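You operate a simulated robot arm through the tools that you are given. There is no shell and no other tool. Be economical: measure what you need, move in short steps, check, and stop when the job is done.

You are at the controls of a simulated robot arm. One attempt, no reset.

## Task
Open the lids drawer, take the teal spatula and put it in the inside of the lids drawer, then shut the drawer. Open the fridge door, fetch the bottle marked "soft water" from the bench right of the mill and stand it on the top fridge shelf and shut the door again. Close the locking cupboard door. Pull the labels drawer open. The order is free. Set down upright: bottle.
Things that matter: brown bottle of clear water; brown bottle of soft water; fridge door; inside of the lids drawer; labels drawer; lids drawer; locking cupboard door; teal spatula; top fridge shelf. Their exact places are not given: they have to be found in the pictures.

It is judged by the outcome, as a careful person would: the job done as asked, and still so three seconds after it is handed in. It fails if anything else is knocked over, pushed out of place, dropped, spilled or broken. A push-on lid holds only when it is set on centred and level and pressed home; a screw cap is set on level and turned clockwise until tight.

## Robot
A 7-joint arm with a fingered hand on a trunk, on a base that drives. Base frame: it is fixed to the floor where the robot stands at the start and does not move with it; the origin is under the middle of the robot, x ahead of it, y to its left, z up. Lengths are in m, angles in degrees, forces in N, time in s.
With the tool pointing down near the work surface it reaches from about 0.28 to 0.7 m from the robot's upright axis, wherever it stands. Its first joint turns from -69.0 to 172.0 degrees. Places, roughly: brown bottle of clear water, brown bottle of soft  [2.75, -1.25, 1]; fridge door [2.2, -3, 0.4]; inside of the lids drawer [0.7, 0.2, 0.7]; labels drawer [-0.1, -2.8, 0.8]; lids drawer [0.7, 0.2, 0.8]; locking cupboard door [2.6, -2, 0.5]; teal spatula (17x4x2 cm) [2.3, -1, 0.9]; top fridge shelf [2.4, -3.2, 0.5]. Payload 3.4 kg.
The TCP is the grasp point between the finger pads, 0.025 m short of the fingertips. In the tool frame z runs along the fingers and y along their closing line. The gripper opens to 0.088 m. The gripper's body begins 0.029 m behind the TCP. The gripper is a hand of 4 fingers: y runs from the thumb to the fingers, the wrist lies at [-0.013, -0.097, -0.162] in the tool frame, and closing takes about 1.5 s.
Orientation is told as [roll, pitch, yaw] about the base's x, y, z axes, in that order, counted from this pose: with the fingers straight down and the wrist toward the robot, the tool's x, y and z point along [0, 1, 0], [1, 0, 0] and [0, 0, -1] of the base frame.

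## Interface
- The arm moves only by the tool drive_tool. Its argument "series" is a list of rows, each a list of 3 entries, a list of its own where there are three numbers: the gripper command, from -1 (shut) to 1 (fully open), values between in proportion, then the shift along the base's x, y, z in cm, then the turn, a rotation vector about the base's x, y, z in degrees. In form: [[claw, [tx, ty, tz], [ax, ay, az]], ...]. A call has 1 to 10 rows; each row shifts and turns the commanded pose from where the row before left it. Rows are played at 5 a second. More than 0.05 m and 8.6 degrees between two rows, or a gripper value outside its range, and nothing of the call is played. Where a pose cannot be reached the arm comes as near as it can. A force on the tool above 40 N (or 10 N above the force at the start of the call, whichever is more), or a blocked arm, ends the call early, and 0.2 s more pass. The fingers move at their own pace (about 0.108 m/s each) and stop on an object; they squeeze with about 27 N. The grip force told is the motor's: it shows also when the fingers shut on nothing. Time passes only in rows, and 0.2 s behind the last, so rows that do not move let the fingers close. It gives the time, the measured TCP pose, the force on the tool (base axes), the opening and the grip force at its end, in the units of the frame above (readings bear some noise), with the torque about the TCP (base axes, N m) and any sound that the robot's microphone picked up.
- Cameras (640 x 400 px; columns grow to the right, rows downward): "scene" is now at [0.1312, 0.0131, 1.2873]; the picture's right is [0.15, -0.99, -0.00], its down [-0.66, -0.10, -0.75] and it looks along [0.74, 0.11, -0.66] (base axes); focal length 214 px, centre (320, 200). "wrist" rides on the gripper at [0.064, -0.083, -0.098] in the tool frame; the picture's right is [-0.62, 0.37, -0.69], its down [-0.71, -0.63, 0.30] and it looks along [-0.32, 0.68, 0.65] (tool axes); focal length 265 px, centre (320, 200).
- get_image(camera): a new picture of that camera. It takes no simulated time.
- raise_lower(by): slides the trunk up (or, below 0, down) by that many m; the arm and the scene camera ride with it, the base frame stays. It gives what a move gives, with no picture.
- base_move(legs): drives the robot by 1 to 6 legs, each [ahead, left, turn to the left] in m, m and degrees, along the robot's own axes; the way and the turn of a leg run together, so that a leg with both is an arc; at most 1.5 m and 180 degrees a leg. The arm and the cameras ride along, it lands a little off, and it stops where it bumps. It gives what a move gives.
- preshape(shape): the hand has 4 fingers and takes this shape, open, in about a second: jaw (thumb against the fingers, like two jaws); tri (thumb and two fingers); tip (a fingertip pinch); poke (one finger out to press); point (the index stretched); flat (the hand flat); cup (the hand cupped); fist (a fist). The gripper value then closes the fingers along that shape, each until it touches; the sizes above hold for jaw. It gives what a move gives, with no picture.
- aim_head(pan, tilt): turns the head with the scene camera to pan (to the left, within 86 degrees either way) and tilt (down, from -29 to 69), counted from straight ahead of the robot. It gives what a move gives.
- point_at(camera, pixels): there is no depth. For up to 12 entries [column, row, z] of the newest picture of that camera ("zoom" is the newest enlarged one), the place [x, y] in the base frame at which the ray of that pixel passes the height z, good to about 0.002 m. It takes no simulated time.
- close_up(camera, box): a new picture of the part [left, top, right, bottom] of that camera's present view, enlarged. It takes no simulated time.
- hand_in(): hands the job in; it is judged then, once.

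Work in short steps. Measure before you move; look again where a grasp or a placing could have gone wrong, and mend it. You have 110 turns and 78 pictures in all, those below and enlarged ones among them. Open the gripper and draw the arm clear of the work before you hand the job in, unless the task says otherwise; then end with one line.

The tools are called as name(argument=value, ...) on one line, values as JSON. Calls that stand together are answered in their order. drive_tool: Moves the arm, as the interface text tells. Its arguments: {"type":"object","properties":{"series":{"type":"array","items":{"type":"array"}}},"required":["series"]} The other tools are called the same way: raise_lower (by) slides the trunk up or down; preshape (shape) gives the hand a shape; base_move (legs) drives the base; aim_head (pan, tilt) turns the head that bears the scene camera; get_image (camera) takes a picture; point_at (camera, pixels) gives the place at which the rays of pixels pass given heights; close_up (camera, box) takes an enlarged picture of a part of a camera's view; hand_in () hands the job in.

At the start:

```text
clock: 0.0
ee_pos: [0.4421, -0.3264, 1.1522]
ee_rot: [0.6, -0.1, -0.2]
ft_force: [0.0, 0.4, 0.3]
ft_torque: [-0.02, 0.0, -0.01]
gripper_width: 0.0876
gripper_force: 0.0
shape: jaw
trunk travel left (down, up): [-0.6, 0.24]
robot x, y, heading: [-0.0026, -0.0028, 0.1]
head pan, tilt: [-22.7, 54.5]
```

scene: 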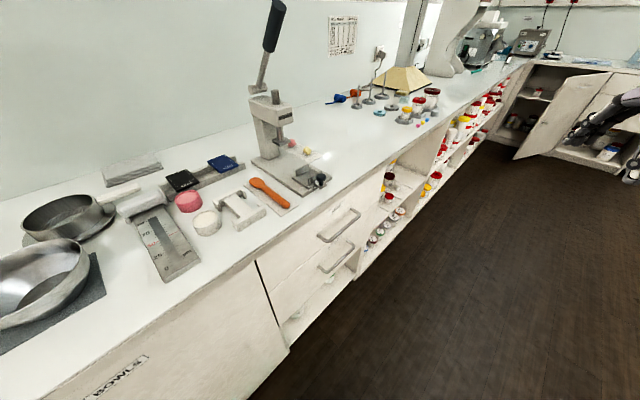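
wrist: 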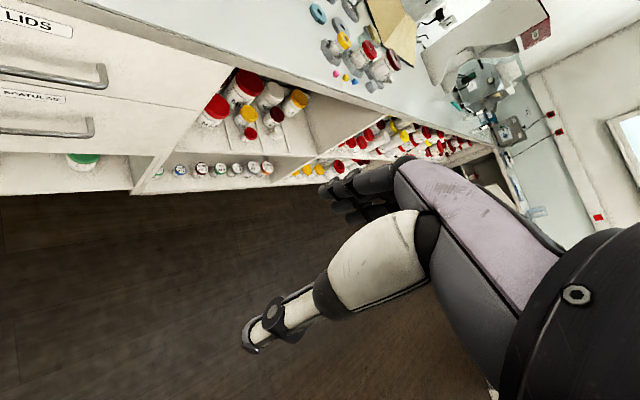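

The scene picture shows the lids drawer handle near (338,225) and the bench running off to the right. I measure the handle and bench edge first.

point_at(camera="scene", pixels=[[319, 238, 0.8], [360, 210, 0.8], [338, 225, 0.8], [320, 270, 0.65], [290, 350, 0.5], [255, 260, 0.9], [520, 62, 0.9], [265, 190, 0.9], [530, 75, 0.9], [405, 80, 0.9]])

aim_head(pan=-60, tilt=35)

get_image(camera="scene")

```text
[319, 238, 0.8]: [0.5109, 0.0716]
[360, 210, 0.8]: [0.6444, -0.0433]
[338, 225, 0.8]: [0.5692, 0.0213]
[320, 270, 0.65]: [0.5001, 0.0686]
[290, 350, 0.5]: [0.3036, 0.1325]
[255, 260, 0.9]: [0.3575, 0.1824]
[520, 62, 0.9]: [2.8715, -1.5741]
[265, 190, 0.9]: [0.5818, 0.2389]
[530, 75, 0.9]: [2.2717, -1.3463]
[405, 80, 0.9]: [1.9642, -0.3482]
```

```text
clock: 1.0
ee_pos: [0.4422, -0.3255, 1.1514]
ee_rot: [0.4, -0.2, -0.1]
ft_force: [-0.5, 0.2, 0.9]
ft_torque: [-0.01, 0.0, -0.02]
gripper_width: 0.0876
gripper_force: 0.0
shape: jaw
trunk travel left (down, up): [-0.6, 0.24]
robot x, y, heading: [0.0002, 0.0008, 0.2]
head pan, tilt: [-60.0, 35.0]
```

```text
75 pictures are left
```

scene: 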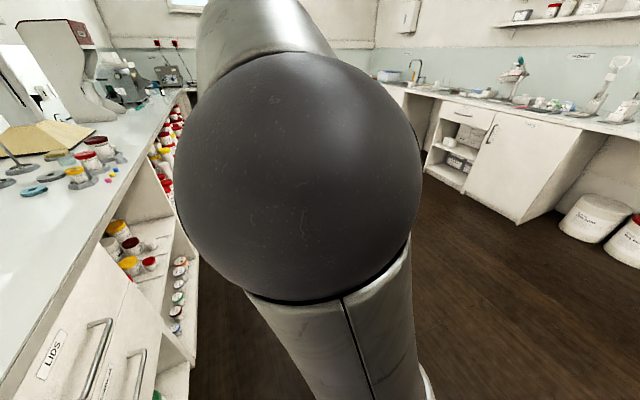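

The arm hides much of the middle here, but the bench runs at about -40°, with its face looking toward (-0.64,-0.77). I sidestep right, turn 50° to face the lids drawer, and look.

base_move(legs=[[0, -0.36, 0], [0, 0, 50]])

aim_head(pan=-10, tilt=45)

get_image(camera="scene")

```text
clock: 5.6
ee_pos: [0.5343, -0.2229, 1.1515]
ee_rot: [0.5, -0.1, 50.4]
ft_force: [0.2, -0.3, 0.0]
ft_torque: [0.02, 0.03, 0.01]
gripper_width: 0.0877
gripper_force: 0.2
shape: jaw
trunk travel left (down, up): [-0.6, 0.24]
robot x, y, heading: [-0.0015, -0.3597, 50.6]
head pan, tilt: [-60.0, 35.0]
```

```text
clock: 6.8
ee_pos: [0.5339, -0.2231, 1.1521]
ee_rot: [0.5, -0.1, 50.4]
ft_force: [0.6, -0.1, 0.9]
ft_torque: [-0.01, -0.02, 0.01]
gripper_width: 0.0875
gripper_force: 0.1
shape: jaw
trunk travel left (down, up): [-0.6, 0.24]
robot x, y, heading: [0.0001, -0.3575, 50.7]
head pan, tilt: [-10.0, 45.0]
```

```text
74 pictures are left
```

scene: 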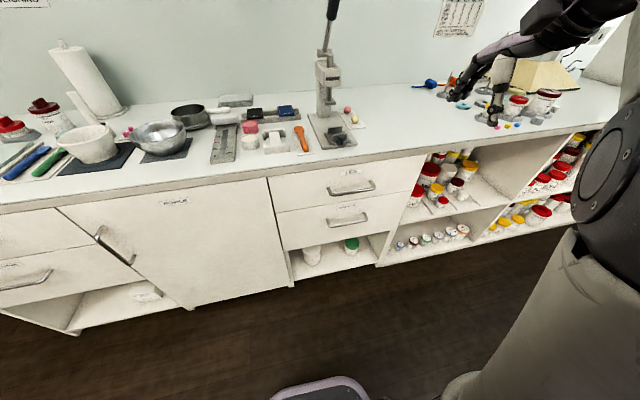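

The lids handle is at (328,190)–(375,185). I measure it and the bench edge.

point_at(camera="scene", pixels=[[329, 193, 0.8], [374, 187, 0.8], [351, 190, 0.82], [351, 190, 0.78], [268, 180, 0.88], [424, 152, 0.88], [268, 176, 0.9], [424, 148, 0.9]])

close_up(camera="scene", box=[260, 140, 440, 260])

```text
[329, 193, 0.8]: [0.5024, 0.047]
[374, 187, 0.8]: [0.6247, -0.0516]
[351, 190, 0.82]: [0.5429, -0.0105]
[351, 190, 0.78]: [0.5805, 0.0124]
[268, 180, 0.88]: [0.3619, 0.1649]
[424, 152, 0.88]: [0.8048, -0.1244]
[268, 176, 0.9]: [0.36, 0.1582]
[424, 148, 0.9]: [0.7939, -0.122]
```

```text
3.33 times, centred on (350, 200) of scene
```

zoom: 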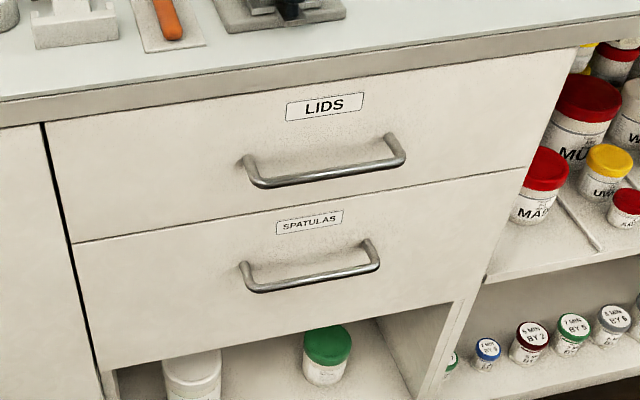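

I refine with the enlarged picture: bench top edge and the handle bar ends.

point_at(camera="zoom", pixels=[[10, 99, 0.9], [630, 13, 0.9], [10, 127, 0.87], [630, 39, 0.87], [262, 186, 0.77], [402, 162, 0.77], [252, 292, 0.63], [376, 266, 0.63], [50, 125, 0.86], [75, 242, 0.7]])

```text
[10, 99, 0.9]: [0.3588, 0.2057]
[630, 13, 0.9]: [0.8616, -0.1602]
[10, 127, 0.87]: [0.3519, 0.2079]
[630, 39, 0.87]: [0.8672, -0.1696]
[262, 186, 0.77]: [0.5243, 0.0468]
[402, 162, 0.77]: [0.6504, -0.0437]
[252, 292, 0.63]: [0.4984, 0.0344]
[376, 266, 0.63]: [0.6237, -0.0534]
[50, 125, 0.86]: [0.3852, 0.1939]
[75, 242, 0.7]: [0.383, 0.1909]
```

The handle bar is centred at about (0.587,0.002,0.77), and the bench face normal is at heading 54°. I lower the trunk, turn the base to 54°, and pitch the tool to horizontal.

raise_lower(by=-0.3)

base_move(legs=[[0, 0, 3.3]])

drive_tool(series=[[1, [0, 0, 0], [6.88, -5, 0]], [1, [0, 0, 0], [6.88, -5, 0]], [1, [0, 0, 0], [6.88, -5, 0]], [1, [0, 0, 0], [6.88, -5, 0]], [1, [0, 0, 0], [6.88, -5, 0]], [1, [0, 0, 0], [6.88, -5, 0]], [1, [0, 0, 0], [6.88, -5, 0]], [1, [0, 0, 0], [6.88, -5, 0]], [1, [0, 0, 0], [6.88, -5, 0]], [1, [0, 0, 0], [6.88, -5, 0]]])

```text
clock: 9.8
ee_pos: [0.5337, -0.2228, 0.8527]
ee_rot: [0.5, -0.1, 50.4]
ft_force: [0.6, 0.5, 0.3]
ft_torque: [0.0, -0.03, -0.01]
gripper_width: 0.0879
gripper_force: 0.1
shape: jaw
trunk travel left (down, up): [-0.3, 0.54]
robot x, y, heading: [-0.0028, -0.3576, 50.8]
head pan, tilt: [-10.0, 45.0]
```

```text
clock: 10.6
ee_pos: [0.5231, -0.1928, 0.851]
ee_rot: [0.4, -0.2, 53.8]
ft_force: [-0.2, -0.3, 0.1]
ft_torque: [0.01, 0.01, 0.0]
gripper_width: 0.0877
gripper_force: 0.0
shape: jaw
trunk travel left (down, up): [-0.3, 0.54]
robot x, y, heading: [0.0015, -0.3587, 53.9]
head pan, tilt: [-10.0, 45.0]
```

```text
clock: 11.4
ee_pos: [0.5531, -0.217, 0.8144]
ee_rot: [10.8, -20.4, 48.4]
ft_force: [-0.6, -0.8, 0.0]
ft_torque: [0.0, -0.02, 0.01]
gripper_width: 0.0877
gripper_force: 0.0
shape: jaw
trunk travel left (down, up): [-0.3, 0.54]
robot x, y, heading: [0.0013, -0.3576, 53.8]
head pan, tilt: [-10.0, 45.0]
stopped in row 3: the arm was blocked; the commanded pose is now the measured one
```

The arm was blocked at row 3 with the tool only about 22° pitched. I look at the arm's configuration.

aim_head(pan=-35, tilt=50)

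get_image(camera="scene")

get_image(camera="wrist")

```text
clock: 12.3
ee_pos: [0.5522, -0.2172, 0.8157]
ee_rot: [10.5, -20.6, 48.5]
ft_force: [-0.4, 0.3, -0.8]
ft_torque: [-0.02, 0.01, 0.0]
gripper_width: 0.0879
gripper_force: 0.1
shape: jaw
trunk travel left (down, up): [-0.3, 0.54]
robot x, y, heading: [-0.0023, -0.3565, 53.6]
head pan, tilt: [-35.0, 50.0]
```

```text
72 pictures are left
```

scene: 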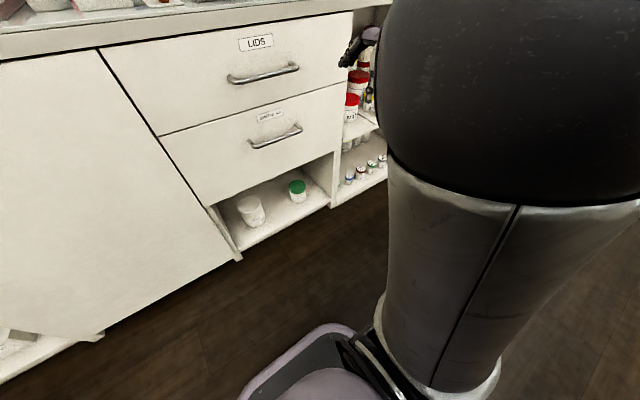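

```text
71 pictures are left
```

wrist: 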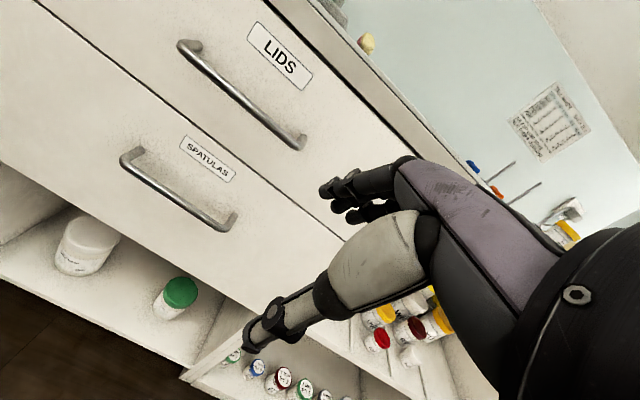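

The hand is free of contact, so this looks like a posture limit. I raise the trunk somewhat and try the pitch again.

raise_lower(by=0.25)

drive_tool(series=[[1, [0, 0, 0], [6, -4.5, 0]], [1, [0, 0, 0], [6, -4.5, 0]], [1, [0, 0, 0], [6, -4.5, 0]], [1, [0, 0, 0], [6, -4.5, 0]]])

```text
clock: 14.9
ee_pos: [0.5534, -0.2176, 1.0649]
ee_rot: [10.6, -20.7, 48.5]
ft_force: [-0.9, 0.3, -0.3]
ft_torque: [-0.02, -0.01, -0.01]
gripper_width: 0.0877
gripper_force: 0.1
shape: jaw
trunk travel left (down, up): [-0.55, 0.29]
robot x, y, heading: [-0.0013, -0.3575, 53.8]
head pan, tilt: [-35.0, 50.0]
```

```text
clock: 15.9
ee_pos: [0.5514, -0.2174, 1.0656]
ee_rot: [14.3, -50.5, 46.2]
ft_force: [-0.6, -0.2, 0.5]
ft_torque: [0.01, 0.04, -0.01]
gripper_width: 0.0877
gripper_force: 0.1
shape: jaw
trunk travel left (down, up): [-0.55, 0.29]
robot x, y, heading: [-0.0011, -0.3551, 53.9]
head pan, tilt: [-35.0, 50.0]
```

The pitch is working now (about 52°). I turn the remaining 40°, correcting the small yaw and roll error, to get fingers level along heading 54°.

drive_tool(series=[[1, [0, 0, 0], [5.38, -5.78, -1.26]], [1, [0, 0, 0], [5.38, -5.78, -1.26]], [1, [0, 0, 0], [5.38, -5.78, -1.26]], [1, [0, 0, 0], [5.38, -5.78, -1.26]], [1, [0, 0, 0], [5.38, -5.78, -1.26]], [1, [0, 0, 0], [0, 0, 0]]])

get_image(camera="wrist")

```text
clock: 17.3
ee_pos: [0.5528, -0.218, 1.0649]
ee_rot: [-69.1, -90.1, 122.9]
ft_force: [-1.0, 0.2, -0.1]
ft_torque: [0.0, 0.0, 0.01]
gripper_width: 0.0876
gripper_force: 0.0
shape: jaw
trunk travel left (down, up): [-0.55, 0.29]
robot x, y, heading: [-0.0029, -0.3566, 54.1]
head pan, tilt: [-35.0, 50.0]
```

```text
70 pictures are left
```

wrist: 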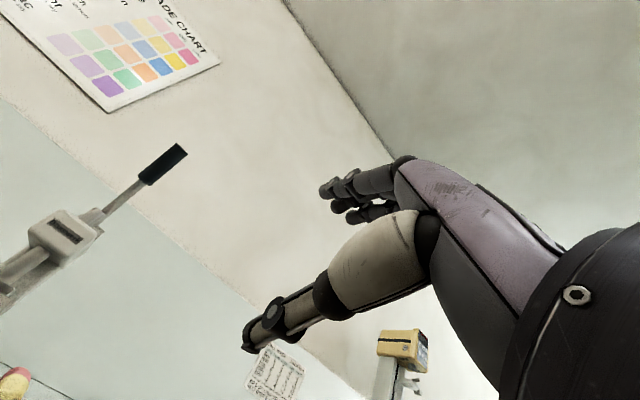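

The tool is level and pointing at heading 54°. I shift 10 cm left and lower the trunk to handle height.

drive_tool(series=[[1, [-2.8, 2.0, 0], [0, 0, 0]], [1, [-2.8, 2.0, 0], [0, 0, 0]], [1, [-2.7, 2.0, 0], [0, 0, 0]], [1, [0, 0, 0], [0, 0, 0]]])

raise_lower(by=-0.295)

aim_head(pan=-20, tilt=40)

get_image(camera="scene")

get_image(camera="wrist")

```text
clock: 18.3
ee_pos: [0.4709, -0.1587, 1.0643]
ee_rot: [14.6, -89.9, 39.3]
ft_force: [-0.2, 1.1, -0.6]
ft_torque: [0.03, 0.01, -0.01]
gripper_width: 0.0876
gripper_force: 0.0
shape: jaw
trunk travel left (down, up): [-0.55, 0.29]
robot x, y, heading: [0.0031, -0.3552, 53.9]
head pan, tilt: [-35.0, 50.0]
```

```text
clock: 21.2
ee_pos: [0.4696, -0.1592, 0.7694]
ee_rot: [1.4, -89.9, 52.7]
ft_force: [-0.2, 0.4, 0.0]
ft_torque: [0.02, -0.01, -0.04]
gripper_width: 0.0877
gripper_force: 0.1
shape: jaw
trunk travel left (down, up): [-0.255, 0.585]
robot x, y, heading: [0.0002, -0.3585, 53.9]
head pan, tilt: [-35.0, 50.0]
```

```text
clock: 22.0
ee_pos: [0.4695, -0.1582, 0.7688]
ee_rot: [1.0, -90.0, 52.9]
ft_force: [0.1, -0.7, -0.6]
ft_torque: [0.04, 0.0, 0.0]
gripper_width: 0.0877
gripper_force: 0.1
shape: jaw
trunk travel left (down, up): [-0.255, 0.585]
robot x, y, heading: [-0.0004, -0.3572, 53.8]
head pan, tilt: [-20.0, 40.0]
```

```text
69 pictures are left
```

scene: 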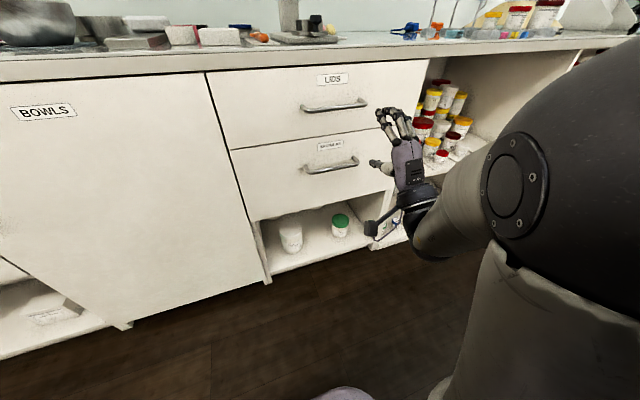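

```text
68 pictures are left
```

wrist: 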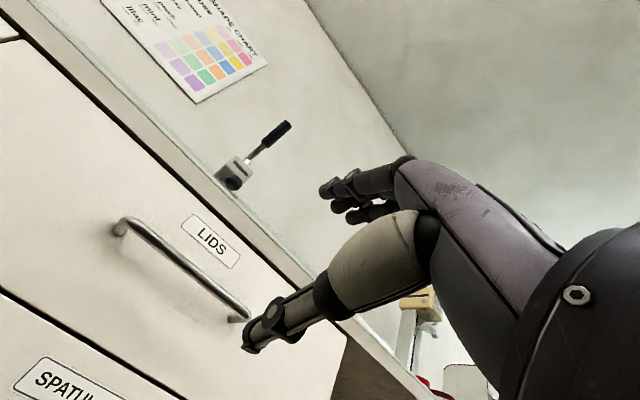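

The hand is level with the handle. I check the handle's height from this lower viewpoint, which fixes z well.

point_at(camera="scene", pixels=[[303, 110, 0.76], [366, 103, 0.76], [303, 110, 0.77], [366, 103, 0.77], [303, 110, 0.78], [366, 103, 0.78]])

close_up(camera="scene", box=[280, 60, 440, 160])

```text
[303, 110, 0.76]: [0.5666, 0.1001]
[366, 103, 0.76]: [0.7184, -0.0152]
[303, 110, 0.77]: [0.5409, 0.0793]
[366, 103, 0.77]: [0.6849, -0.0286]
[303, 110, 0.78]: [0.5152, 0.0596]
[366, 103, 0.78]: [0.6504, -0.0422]
```

```text
4.00 times, centred on (360, 110) of scene
```

zoom: 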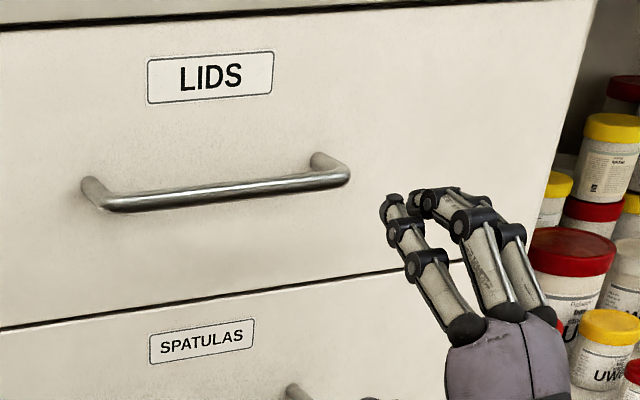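

The handle comes out at about (0.576,-0.002,0.782). I advance to it with the jaw open.

drive_tool(series=[[1, [0, 0, 1.3], [0, 0, 0]], [1, [2.6, 3.83, 0], [0, 0, 0]], [1, [2.6, 3.83, 0], [0, 0, 0]], [1, [2.6, 3.83, 0], [0, 0, 0]], [1, [2.6, 3.83, 0], [0, 0, 0]], [1, [0, 0, 0], [0, 0, 0]]])

get_image(camera="scene")

```text
clock: 23.4
ee_pos: [0.5756, -0.0072, 0.7826]
ee_rot: [48.7, -89.7, 5.3]
ft_force: [-0.3, 0.2, -0.2]
ft_torque: [-0.01, 0.04, -0.01]
gripper_width: 0.0877
gripper_force: 0.1
shape: jaw
trunk travel left (down, up): [-0.255, 0.585]
robot x, y, heading: [0.0004, -0.3601, 53.9]
head pan, tilt: [-20.0, 40.0]
```

```text
66 pictures are left
```

scene: 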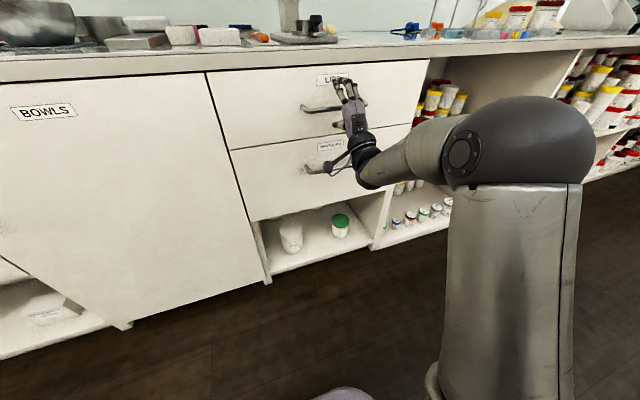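

The hand straddles the bar. I close it and read the grip.

drive_tool(series=[[-1, [0, 0, 0], [0, 0, 0]], [-1, [0, 0, 0], [0, 0, 0]], [-1, [0, 0, 0], [0, 0, 0]], [-1, [0, 0, 0], [0, 0, 0]], [-1, [0, 0, 0], [0, 0, 0]], [-1, [0, 0, 0], [0, 0, 0]], [-1, [0, 0, 0], [0, 0, 0]], [-1, [0, 0, 0], [0, 0, 0]], [-1, [0, 0, 0], [0, 0, 0]]])

close_up(camera="scene", box=[280, 60, 440, 160])

```text
clock: 25.4
ee_pos: [0.5741, -0.0066, 0.7819]
ee_rot: [34.3, -89.7, 20.0]
ft_force: [-0.8, 1.9, -6.4]
ft_torque: [-0.03, 0.0, -0.01]
gripper_width: 0.0061
gripper_force: 27.5
shape: jaw
trunk travel left (down, up): [-0.255, 0.585]
robot x, y, heading: [0.0006, -0.3583, 53.9]
head pan, tilt: [-20.0, 40.0]
```

```text
4.00 times, centred on (360, 110) of scene
```

zoom: 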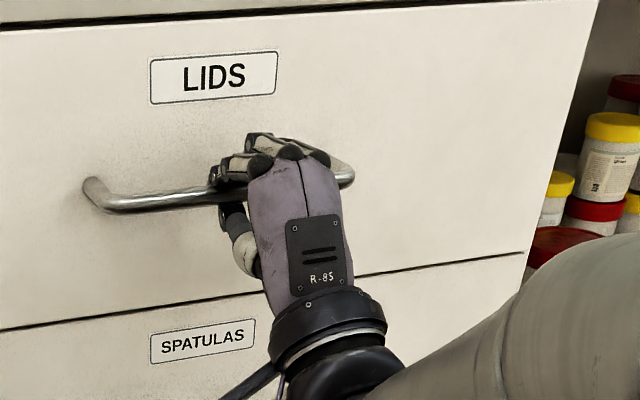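

The bar is held (width 6 mm, 27 N). I drive the base straight back to draw the drawer out.

base_move(legs=[[-0.26, 0, 0]])

get_image(camera="scene")

```text
clock: 27.3
ee_pos: [0.4188, -0.2139, 0.7816]
ee_rot: [44.4, -89.7, 10.0]
ft_force: [0.5, -0.3, -6.5]
ft_torque: [-0.05, -0.03, 0.02]
gripper_width: 0.0058
gripper_force: 26.9
shape: jaw
trunk travel left (down, up): [-0.255, 0.585]
robot x, y, heading: [-0.1539, -0.5741, 54.4]
head pan, tilt: [-20.0, 40.0]
```

```text
64 pictures are left
```

scene: 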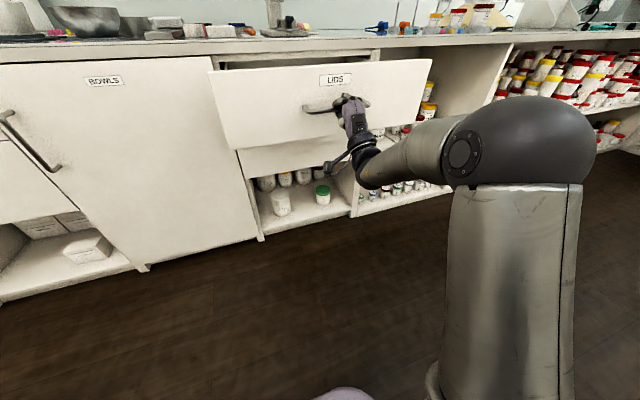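

The drawer is open about 26 cm. I release, back off, and raise the trunk.

drive_tool(series=[[1, [0, 0, 0], [0, 0, 0]], [1, [0, 0, 0], [0, 0, 0]], [1, [0, 0, 0], [0, 0, 0]], [1, [0, 0, 0], [0, 0, 0]], [1, [0, 0, 0], [0, 0, 0]], [1, [0, 0, 0], [0, 0, 0]]])

base_move(legs=[[-0.2, 0, 0]])

raise_lower(by=0.4)

aim_head(pan=-10, tilt=45)

get_image(camera="scene")

```text
clock: 28.7
ee_pos: [0.417, -0.2165, 0.7825]
ee_rot: [49.9, -89.8, 4.6]
ft_force: [0.6, -0.1, 0.0]
ft_torque: [0.01, -0.01, -0.01]
gripper_width: 0.0876
gripper_force: 0.1
shape: jaw
trunk travel left (down, up): [-0.255, 0.585]
robot x, y, heading: [-0.1557, -0.5699, 54.2]
head pan, tilt: [-20.0, 40.0]
```

```text
clock: 30.2
ee_pos: [0.302, -0.3701, 0.783]
ee_rot: [50.6, -89.9, 4.2]
ft_force: [0.2, 0.2, 0.3]
ft_torque: [-0.03, 0.0, -0.02]
gripper_width: 0.0876
gripper_force: 0.2
shape: jaw
trunk travel left (down, up): [-0.255, 0.585]
robot x, y, heading: [-0.2693, -0.7308, 54.3]
head pan, tilt: [-20.0, 40.0]
```

```text
clock: 34.1
ee_pos: [0.3039, -0.3696, 1.1835]
ee_rot: [50.1, -89.7, 4.7]
ft_force: [-0.2, -0.4, -0.4]
ft_torque: [0.0, 0.0, 0.01]
gripper_width: 0.0877
gripper_force: 0.0
shape: jaw
trunk travel left (down, up): [-0.655, 0.185]
robot x, y, heading: [-0.27, -0.7271, 54.5]
head pan, tilt: [-20.0, 40.0]
```

```text
clock: 34.8
ee_pos: [0.3024, -0.3703, 1.1828]
ee_rot: [50.5, -89.8, 4.3]
ft_force: [0.4, 0.6, 0.4]
ft_torque: [-0.01, 0.01, -0.01]
gripper_width: 0.0876
gripper_force: 0.1
shape: jaw
trunk travel left (down, up): [-0.655, 0.185]
robot x, y, heading: [-0.2677, -0.7288, 54.5]
head pan, tilt: [-10.0, 45.0]
```

```text
63 pictures are left
```

scene: 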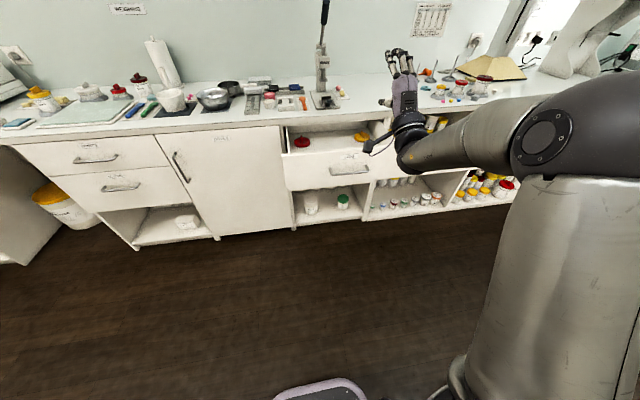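

The open drawer shows a free middle between red and yellow lids. I return the tool to pointing down and drive right along the bench toward the spatula.

drive_tool(series=[[1, [0, 0, 0], [-6.88, 5, 0]], [1, [0, 0, 0], [-6.88, 5, 0]], [1, [0, 0, 0], [-6.88, 5, 0]], [1, [0, 0, 0], [-6.88, 5, 0]], [1, [0, 0, 0], [-6.88, 5, 0]], [1, [0, 0, 0], [-6.88, 5, 0]], [1, [0, 0, 0], [-6.88, 5, 0]], [1, [0, 0, 0], [-6.88, 5, 0]], [1, [0, 0, 0], [-6.88, 5, 0]], [1, [0, 0, 0], [-6.88, 5, 0]]])

base_move(legs=[[0, -1.0, 0], [0, -1.0, 0]])

aim_head(pan=0, tilt=30)

get_image(camera="scene")

```text
clock: 37.0
ee_pos: [0.3039, -0.3712, 1.1813]
ee_rot: [0.7, -4.7, 53.7]
ft_force: [0.0, 0.1, -1.0]
ft_torque: [0.01, 0.0, 0.01]
gripper_width: 0.0876
gripper_force: 0.1
shape: jaw
trunk travel left (down, up): [-0.655, 0.185]
robot x, y, heading: [-0.2669, -0.7279, 54.6]
head pan, tilt: [-10.0, 45.0]
```

```text
clock: 47.0
ee_pos: [1.9541, -1.5403, 1.1829]
ee_rot: [0.9, -4.8, 53.2]
ft_force: [-0.8, -0.1, 0.5]
ft_torque: [-0.02, -0.03, -0.01]
gripper_width: 0.0879
gripper_force: 0.0
shape: jaw
trunk travel left (down, up): [-0.655, 0.185]
robot x, y, heading: [1.3778, -1.8893, 53.9]
head pan, tilt: [-10.0, 45.0]
```

```text
clock: 47.8
ee_pos: [1.9531, -1.5394, 1.1826]
ee_rot: [0.9, -4.9, 53.1]
ft_force: [0.3, 0.4, 0.0]
ft_torque: [-0.01, -0.02, -0.01]
gripper_width: 0.0877
gripper_force: 0.1
shape: jaw
trunk travel left (down, up): [-0.655, 0.185]
robot x, y, heading: [1.3796, -1.8863, 54.0]
head pan, tilt: [0.0, 30.0]
```

```text
62 pictures are left
```

scene: 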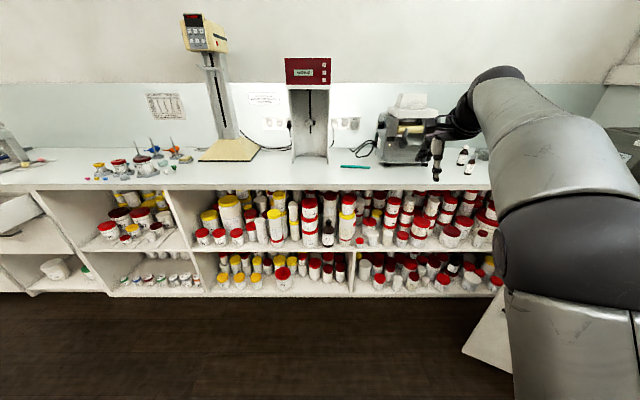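

The teal spatula lies at (355,166), and the brown bottles are right of the mill near (465,158). I enlarge both.

close_up(camera="scene", box=[330, 120, 490, 220])

point_at(camera="scene", pixels=[[340, 167, 0.91], [370, 166, 0.91], [463, 164, 0.9], [471, 172, 0.9], [300, 190, 0.9], [500, 190, 0.9]])

```text
4.00 times, centred on (410, 170) of scene
```

zoom: 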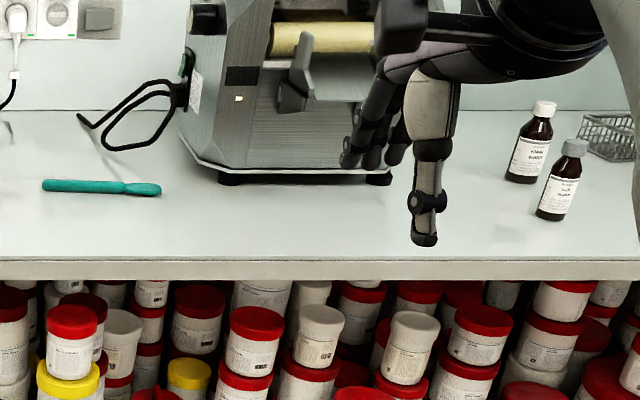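

```text
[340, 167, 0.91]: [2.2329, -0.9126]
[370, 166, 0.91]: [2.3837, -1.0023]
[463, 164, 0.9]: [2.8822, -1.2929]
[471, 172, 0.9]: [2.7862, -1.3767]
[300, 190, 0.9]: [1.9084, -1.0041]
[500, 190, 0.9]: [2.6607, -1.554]
```

The spatula runs from (2.233,-0.913) to (2.384,-1.002). I level the tool, align its yaw, shift it left clear of the mill, raise the trunk, and drive up to the bench.

drive_tool(series=[[1, [-3.2, 2.35, 0], [-2.0, 1.5, 0]], [1, [-3.2, 2.35, 0], [-2.0, 1.5, 0]], [1, [-3.2, 2.35, 0], [0, 0, 3]], [1, [-3.2, 2.35, 0], [0, 0, 2.5]], [1, [0, 0, 0], [0, 0, 0]]])

raise_lower(by=0.1)

base_move(legs=[[0, -0.105, 0], [0.64, 0, 0]])

aim_head(pan=-5, tilt=45)

get_image(camera="scene")

```text
clock: 49.0
ee_pos: [1.8269, -1.4461, 1.1837]
ee_rot: [0.8, 0.1, 58.7]
ft_force: [0.0, 0.6, -0.4]
ft_torque: [0.01, 0.0, 0.02]
gripper_width: 0.0877
gripper_force: 0.1
shape: jaw
trunk travel left (down, up): [-0.655, 0.185]
robot x, y, heading: [1.3751, -1.8927, 53.9]
head pan, tilt: [0.0, 30.0]
```

```text
clock: 50.3
ee_pos: [1.8276, -1.4462, 1.2824]
ee_rot: [0.8, 0.3, 58.7]
ft_force: [-0.4, -0.5, -0.8]
ft_torque: [0.0, 0.03, 0.0]
gripper_width: 0.0878
gripper_force: 0.0
shape: jaw
trunk travel left (down, up): [-0.755, 0.085]
robot x, y, heading: [1.3785, -1.8905, 53.9]
head pan, tilt: [0.0, 30.0]
```

```text
clock: 54.7
ee_pos: [2.294, -1.0006, 1.2832]
ee_rot: [0.8, 0.2, 58.0]
ft_force: [-0.4, -0.2, 0.3]
ft_torque: [-0.03, 0.02, -0.02]
gripper_width: 0.088
gripper_force: 0.0
shape: jaw
trunk travel left (down, up): [-0.755, 0.085]
robot x, y, heading: [1.8378, -1.4377, 53.3]
head pan, tilt: [0.0, 30.0]
```

```text
clock: 55.4
ee_pos: [2.294, -1.001, 1.2838]
ee_rot: [0.7, 0.2, 58.0]
ft_force: [0.3, 0.6, 0.3]
ft_torque: [-0.03, -0.04, -0.02]
gripper_width: 0.0879
gripper_force: 0.0
shape: jaw
trunk travel left (down, up): [-0.755, 0.085]
robot x, y, heading: [1.8398, -1.4415, 53.1]
head pan, tilt: [-5.0, 45.0]
```

```text
60 pictures are left
```

scene: 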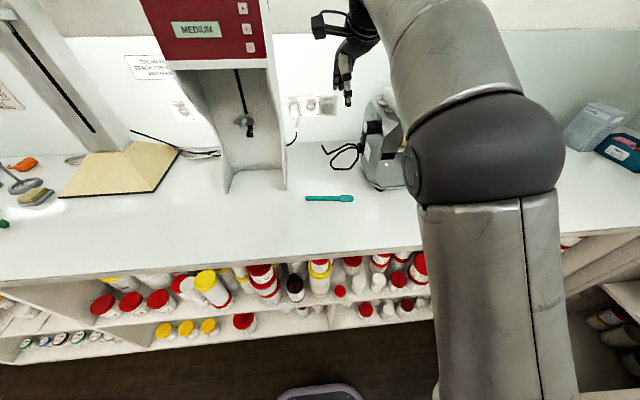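

The spatula is visible at (305–353,198), with a clear column above it. I measure it again.

point_at(camera="scene", pixels=[[306, 198, 0.907], [353, 198, 0.907], [330, 198, 0.907], [281, 255, 0.9]])

close_up(camera="scene", box=[280, 160, 400, 235])

```text
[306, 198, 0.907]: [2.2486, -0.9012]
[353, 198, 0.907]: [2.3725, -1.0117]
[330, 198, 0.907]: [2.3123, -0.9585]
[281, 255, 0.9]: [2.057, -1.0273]
```

```text
5.33 times, centred on (340, 198) of scene
```

zoom: 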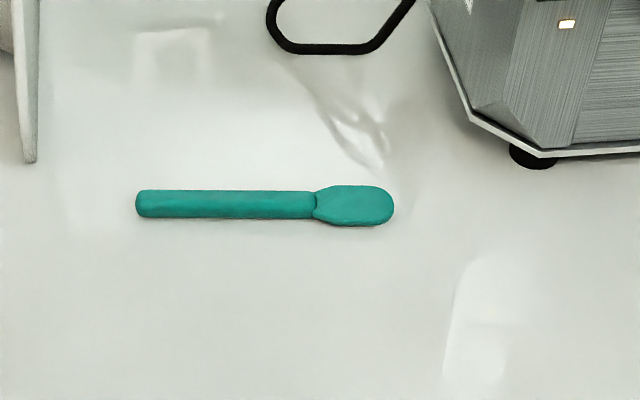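

Spatula centre is (2.311,-0.957), at about -40°. I lower the trunk and move the open hand to above its handle.

raise_lower(by=-0.2)

drive_tool(series=[[0.2, [0.4, 2.5, -3], [0, 0, -3]], [0.2, [0.4, 2.6, -3], [0, 0, -3]], [0.2, [0, 0, -3.5], [0, 0, 0]], [0.2, [0, 0, 0], [0, 0, 0]]])

close_up(camera="scene", box=[260, 150, 420, 250])

get_image(camera="wrist")

```text
clock: 57.6
ee_pos: [2.2937, -1.0011, 1.0851]
ee_rot: [0.8, 0.1, 58.1]
ft_force: [0.5, 0.1, 0.1]
ft_torque: [-0.03, 0.0, 0.03]
gripper_width: 0.0879
gripper_force: 0.0
shape: jaw
trunk travel left (down, up): [-0.555, 0.285]
robot x, y, heading: [1.8424, -1.4382, 53.4]
head pan, tilt: [-5.0, 45.0]
```

```text
clock: 58.6
ee_pos: [2.304, -0.9484, 0.9892]
ee_rot: [0.9, 0.2, 52.1]
ft_force: [-0.2, -0.4, -1.0]
ft_torque: [0.02, 0.02, 0.01]
gripper_width: 0.0531
gripper_force: 0.1
shape: jaw
trunk travel left (down, up): [-0.555, 0.285]
robot x, y, heading: [1.8428, -1.438, 53.1]
head pan, tilt: [-5.0, 45.0]
```

```text
4.00 times, centred on (340, 200) of scene
```

zoom: 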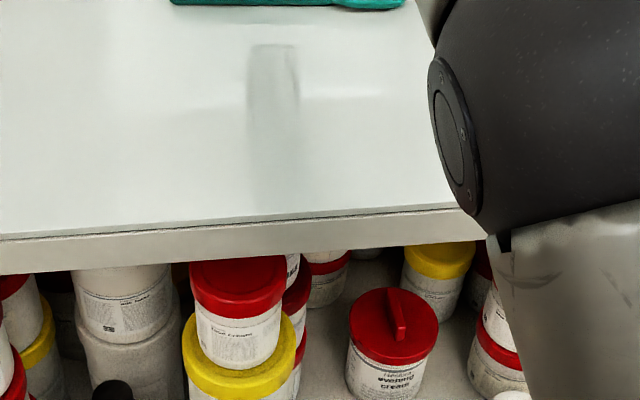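

```text
57 pictures are left
```

wrist: 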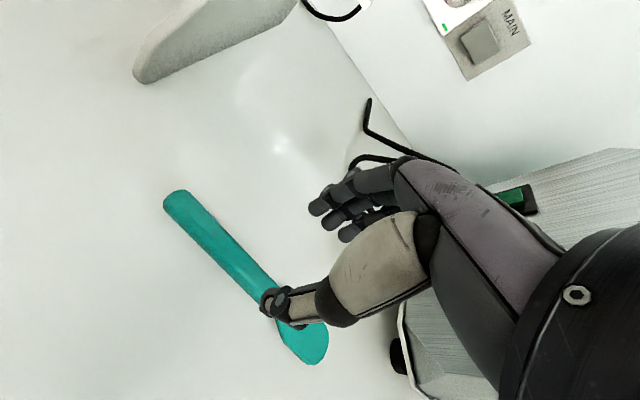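

I check the spatula's place from the wrist view before going down.

point_at(camera="wrist", pixels=[[168, 205, 0.907], [318, 355, 0.907], [225, 250, 0.907], [270, 292, 0.907]])

```text
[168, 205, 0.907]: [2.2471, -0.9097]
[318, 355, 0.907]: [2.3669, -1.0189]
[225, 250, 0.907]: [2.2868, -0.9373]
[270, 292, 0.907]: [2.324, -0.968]
```

Agreement within 5 mm. I descend to z = 0.927 and close.

drive_tool(series=[[0.2, [0, -0.3, -3], [0, 0, -3]], [0.2, [0, 0, -2], [0, 0, 0]], [0.2, [0, 0, -1.2], [0, 0, 0]], [-1, [0, 0, 0], [0, 0, 0]], [-1, [0, 0, 0], [0, 0, 0]], [-1, [0, 0, 0], [0, 0, 0]], [-1, [0, 0, 0], [0, 0, 0]], [-1, [0, 0, 0], [0, 0, 0]], [-1, [0, 0, 0], [0, 0, 0]], [-1, [0, 0, 0], [0, 0, 0]]])

get_image(camera="wrist")

```text
clock: 60.8
ee_pos: [2.3016, -0.9532, 0.9264]
ee_rot: [0.7, 0.2, 48.9]
ft_force: [-0.5, -0.5, -0.2]
ft_torque: [0.03, -0.03, -0.02]
gripper_width: 0.0137
gripper_force: 26.8
shape: jaw
trunk travel left (down, up): [-0.555, 0.285]
robot x, y, heading: [1.8401, -1.4393, 53.1]
head pan, tilt: [-5.0, 45.0]
```

```text
56 pictures are left
```

wrist: 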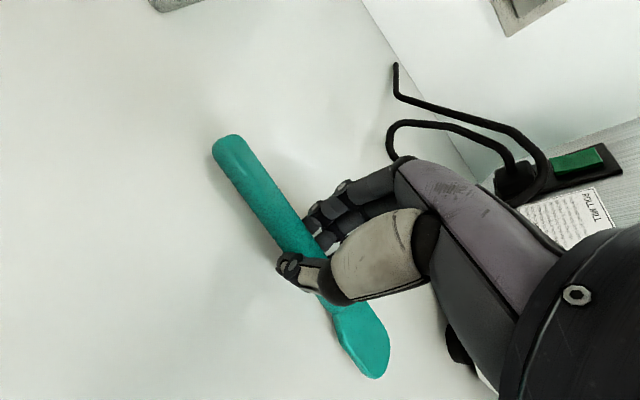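

The spatula is held (14 mm). I lift it, raise the trunk, back away and drive left to the lids drawer.

drive_tool(series=[[-1, [0, 0, 4], [0, 0, 0]], [-1, [0, 0, 4], [0, 0, 0]], [-1, [0, 0, 4], [0, 0, 0]], [-1, [0, 0, 0], [0, 0, 0]]])

raise_lower(by=0.2)

base_move(legs=[[-0.66, 0, 0.8], [0, 1.0, 0], [0, 1.02, 0]])

aim_head(pan=0, tilt=50)

get_image(camera="scene")

```text
clock: 61.8
ee_pos: [2.303, -0.9534, 1.0457]
ee_rot: [0.8, 0.2, 48.8]
ft_force: [0.5, 0.5, 0.0]
ft_torque: [-0.01, 0.01, 0.01]
gripper_width: 0.0138
gripper_force: 27.0
shape: jaw
trunk travel left (down, up): [-0.555, 0.285]
robot x, y, heading: [1.8418, -1.4402, 53.4]
head pan, tilt: [-5.0, 45.0]
```

```text
clock: 64.0
ee_pos: [2.3047, -0.9535, 1.2449]
ee_rot: [0.8, 0.1, 49.0]
ft_force: [0.9, 0.0, -0.5]
ft_torque: [0.01, 0.01, -0.02]
gripper_width: 0.0136
gripper_force: 27.4
shape: jaw
trunk travel left (down, up): [-0.755, 0.085]
robot x, y, heading: [1.8412, -1.4419, 53.2]
head pan, tilt: [-5.0, 45.0]
```

```text
clock: 77.2
ee_pos: [0.3314, -0.3044, 1.245]
ee_rot: [0.8, 0.1, 47.1]
ft_force: [0.6, -0.8, -0.4]
ft_torque: [0.01, 0.02, -0.02]
gripper_width: 0.0138
gripper_force: 26.7
shape: jaw
trunk travel left (down, up): [-0.755, 0.085]
robot x, y, heading: [-0.1448, -0.7794, 51.1]
head pan, tilt: [-5.0, 45.0]
```

```text
clock: 77.9
ee_pos: [0.33, -0.3048, 1.2461]
ee_rot: [0.7, 0.1, 47.1]
ft_force: [-0.8, -0.1, -1.0]
ft_torque: [0.0, -0.01, -0.01]
gripper_width: 0.0137
gripper_force: 26.6
shape: jaw
trunk travel left (down, up): [-0.755, 0.085]
robot x, y, heading: [-0.1472, -0.7777, 51.5]
head pan, tilt: [0.0, 50.0]
```

```text
55 pictures are left
```

scene: 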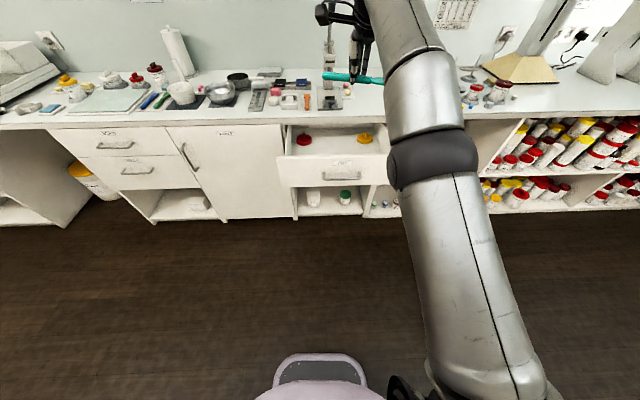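

The drawer is visible with lids at (303,139) and (364,137). I measure its front and contents.

close_up(camera="scene", box=[260, 110, 420, 210])

point_at(camera="scene", pixels=[[278, 158, 0.86], [390, 154, 0.86], [303, 143, 0.73], [364, 141, 0.73], [334, 150, 0.72], [341, 177, 0.78]])

```text
4.00 times, centred on (340, 160) of scene
```

zoom: 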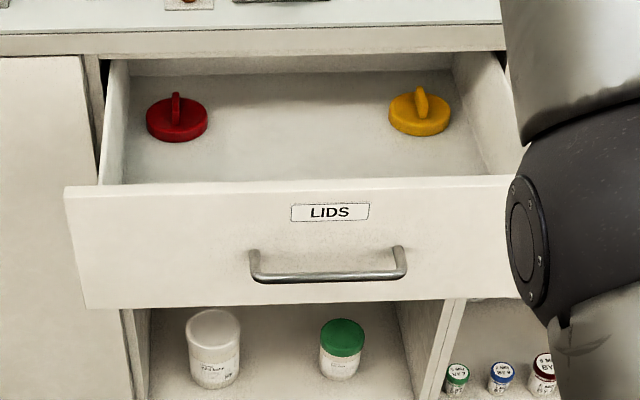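

```text
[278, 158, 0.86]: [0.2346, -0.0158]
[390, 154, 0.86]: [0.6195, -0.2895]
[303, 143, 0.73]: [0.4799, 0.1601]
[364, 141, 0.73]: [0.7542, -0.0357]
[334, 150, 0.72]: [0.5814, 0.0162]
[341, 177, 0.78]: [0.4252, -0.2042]
```

Target inside the drawer is about (0.54,-0.05), between the lids and clear of the drawer front. I align the base to 54° and drive forward.

base_move(legs=[[0, 0, 2.7], [0.35, -0.05, 0]])

drive_tool(series=[[-1, [0, 0, 0], [0, 0, 4]], [-1, [0, 0, 0], [0, 0, 0]]])

aim_head(pan=-5, tilt=62)

get_image(camera="scene")

get_image(camera="wrist")

```text
clock: 80.6
ee_pos: [0.5483, -0.0239, 1.2453]
ee_rot: [0.7, 0.1, 50.3]
ft_force: [-0.3, -0.8, 0.0]
ft_torque: [0.03, -0.01, 0.02]
gripper_width: 0.0138
gripper_force: 27.3
shape: jaw
trunk travel left (down, up): [-0.755, 0.085]
robot x, y, heading: [0.0993, -0.5216, 54.8]
head pan, tilt: [0.0, 50.0]
```

```text
clock: 81.2
ee_pos: [0.5486, -0.0243, 1.2452]
ee_rot: [0.9, 0.2, 54.3]
ft_force: [0.6, -0.4, -0.4]
ft_torque: [0.0, 0.01, 0.02]
gripper_width: 0.0138
gripper_force: 27.1
shape: jaw
trunk travel left (down, up): [-0.755, 0.085]
robot x, y, heading: [0.0995, -0.5185, 54.6]
head pan, tilt: [0.0, 50.0]
```

```text
clock: 81.9
ee_pos: [0.5484, -0.0242, 1.2439]
ee_rot: [0.9, 0.1, 54.3]
ft_force: [-0.7, -0.3, -0.5]
ft_torque: [-0.01, 0.0, -0.01]
gripper_width: 0.0138
gripper_force: 27.0
shape: jaw
trunk travel left (down, up): [-0.755, 0.085]
robot x, y, heading: [0.1003, -0.5222, 54.5]
head pan, tilt: [-5.0, 62.0]
```

```text
53 pictures are left
```

scene: 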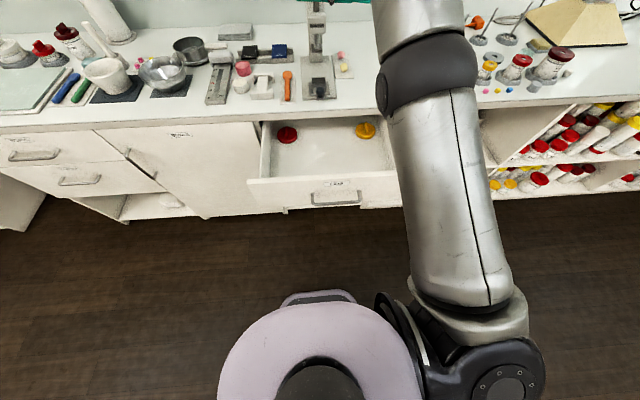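

```text
52 pictures are left
```

wrist: 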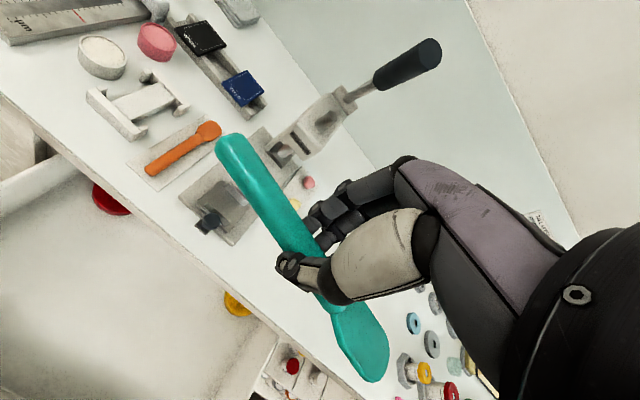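

I verify the drawer's place from the wrist view: red lid (112,200), yellow lid (237,303), bench edge.

point_at(camera="wrist", pixels=[[112, 200, 0.73], [237, 303, 0.73], [100, 165, 0.9], [278, 327, 0.88]])

close_up(camera="scene", box=[240, 100, 400, 210])

point_at(camera="scene", pixels=[[287, 135, 0.73], [365, 131, 0.73], [248, 181, 0.86], [396, 174, 0.86], [270, 178, 0.72], [270, 178, 0.74]])

```text
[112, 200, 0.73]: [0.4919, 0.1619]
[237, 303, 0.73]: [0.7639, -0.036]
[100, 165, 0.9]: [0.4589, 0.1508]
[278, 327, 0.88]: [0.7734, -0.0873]
```

```text
3.64 times, centred on (320, 155) of scene
```

zoom: 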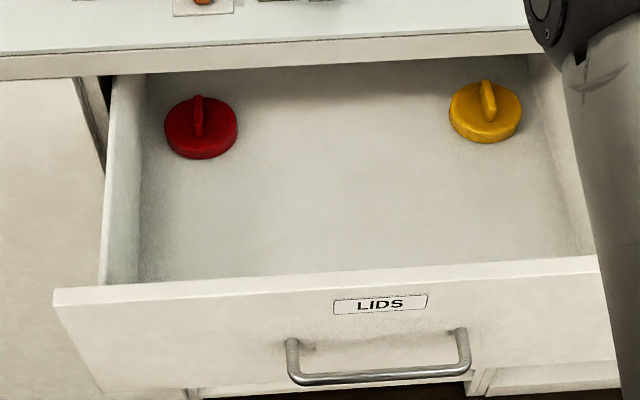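

```text
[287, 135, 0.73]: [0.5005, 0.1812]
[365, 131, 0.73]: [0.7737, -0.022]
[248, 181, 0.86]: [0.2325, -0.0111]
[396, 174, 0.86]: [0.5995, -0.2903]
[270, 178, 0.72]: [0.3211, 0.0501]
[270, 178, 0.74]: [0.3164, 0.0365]
```

Positions agree; the drawer floor is near z 0.72. I shift to the drop point and lower the trunk by 0.3, then look.

drive_tool(series=[[-1, [-1.0, -2.7, 0], [0, 0, 0]], [-1, [0, 0, 0], [0, 0, 0]]])

raise_lower(by=-0.3)

get_image(camera="scene")

get_image(camera="wrist")

```text
clock: 82.5
ee_pos: [0.5406, -0.0479, 1.245]
ee_rot: [0.8, 0.2, 54.3]
ft_force: [0.8, 0.1, 0.0]
ft_torque: [0.01, 0.02, -0.03]
gripper_width: 0.0138
gripper_force: 27.0
shape: jaw
trunk travel left (down, up): [-0.755, 0.085]
robot x, y, heading: [0.097, -0.5215, 54.6]
head pan, tilt: [-5.0, 62.0]
```

```text
clock: 85.5
ee_pos: [0.539, -0.0507, 0.9468]
ee_rot: [0.8, 0.1, 54.3]
ft_force: [0.9, 0.0, 0.3]
ft_torque: [-0.01, 0.02, -0.01]
gripper_width: 0.0136
gripper_force: 26.9
shape: jaw
trunk travel left (down, up): [-0.455, 0.385]
robot x, y, heading: [0.0997, -0.5211, 54.6]
head pan, tilt: [-5.0, 62.0]
```

```text
50 pictures are left
```

scene: 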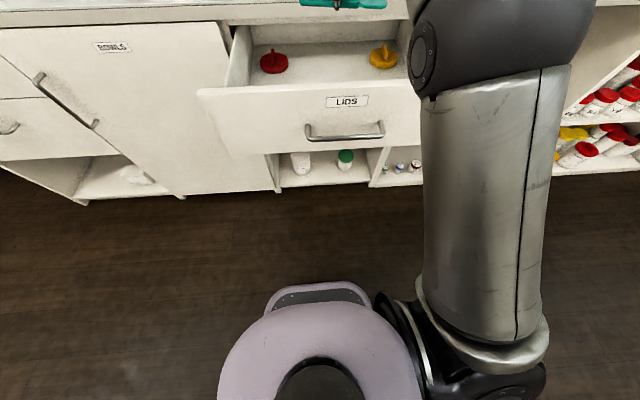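

```text
49 pictures are left
```

wrist: 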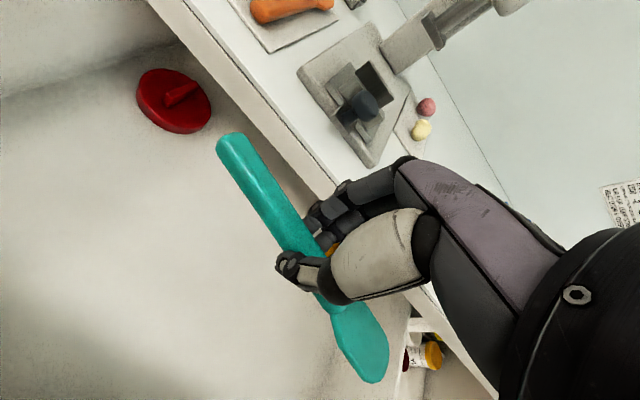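

All is clear: the spatula hovers between lids. I lower the trunk another 0.1 and then the arm in small steps until it touches.

raise_lower(by=-0.1)

drive_tool(series=[[-1, [0, 0, -2], [0, 0, 0]], [-1, [0, 0, -2], [0, 0, 0]], [-1, [0, 0, -2], [0, 0, 0]], [-1, [0, 0, -1.5], [0, 0, 0]], [-1, [0, 0, 0], [0, 0, 0]]])

get_image(camera="wrist")

close_up(camera="scene", box=[200, 0, 440, 150])

```text
clock: 86.8
ee_pos: [0.539, -0.0499, 0.846]
ee_rot: [0.8, 0.2, 54.4]
ft_force: [0.9, -0.5, -0.4]
ft_torque: [-0.03, 0.0, 0.02]
gripper_width: 0.0138
gripper_force: 27.1
shape: jaw
trunk travel left (down, up): [-0.355, 0.485]
robot x, y, heading: [0.0963, -0.5231, 54.7]
head pan, tilt: [-5.0, 62.0]
```

```text
clock: 88.0
ee_pos: [0.5387, -0.0487, 0.7717]
ee_rot: [0.8, 0.1, 54.3]
ft_force: [0.6, 0.3, -0.1]
ft_torque: [0.01, 0.0, 0.01]
gripper_width: 0.0139
gripper_force: 27.1
shape: jaw
trunk travel left (down, up): [-0.355, 0.485]
robot x, y, heading: [0.0977, -0.5203, 54.3]
head pan, tilt: [-5.0, 62.0]
```

```text
48 pictures are left
```

wrist: 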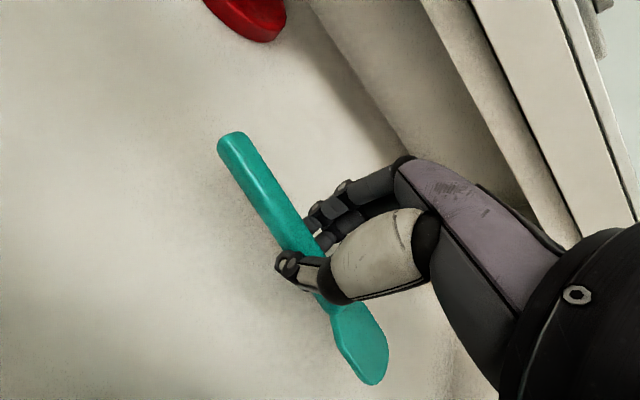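

```text
2.67 times, centred on (320, 75) of scene
```

zoom: 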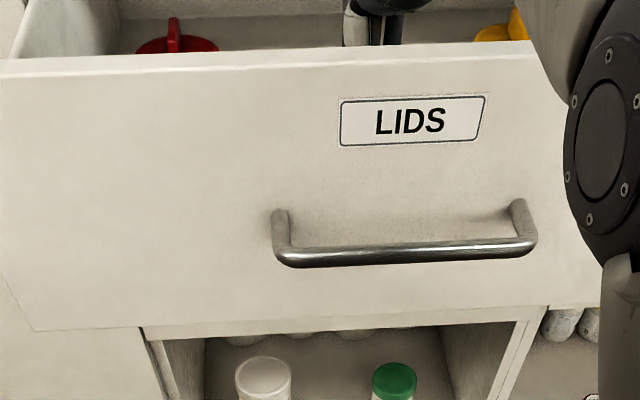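

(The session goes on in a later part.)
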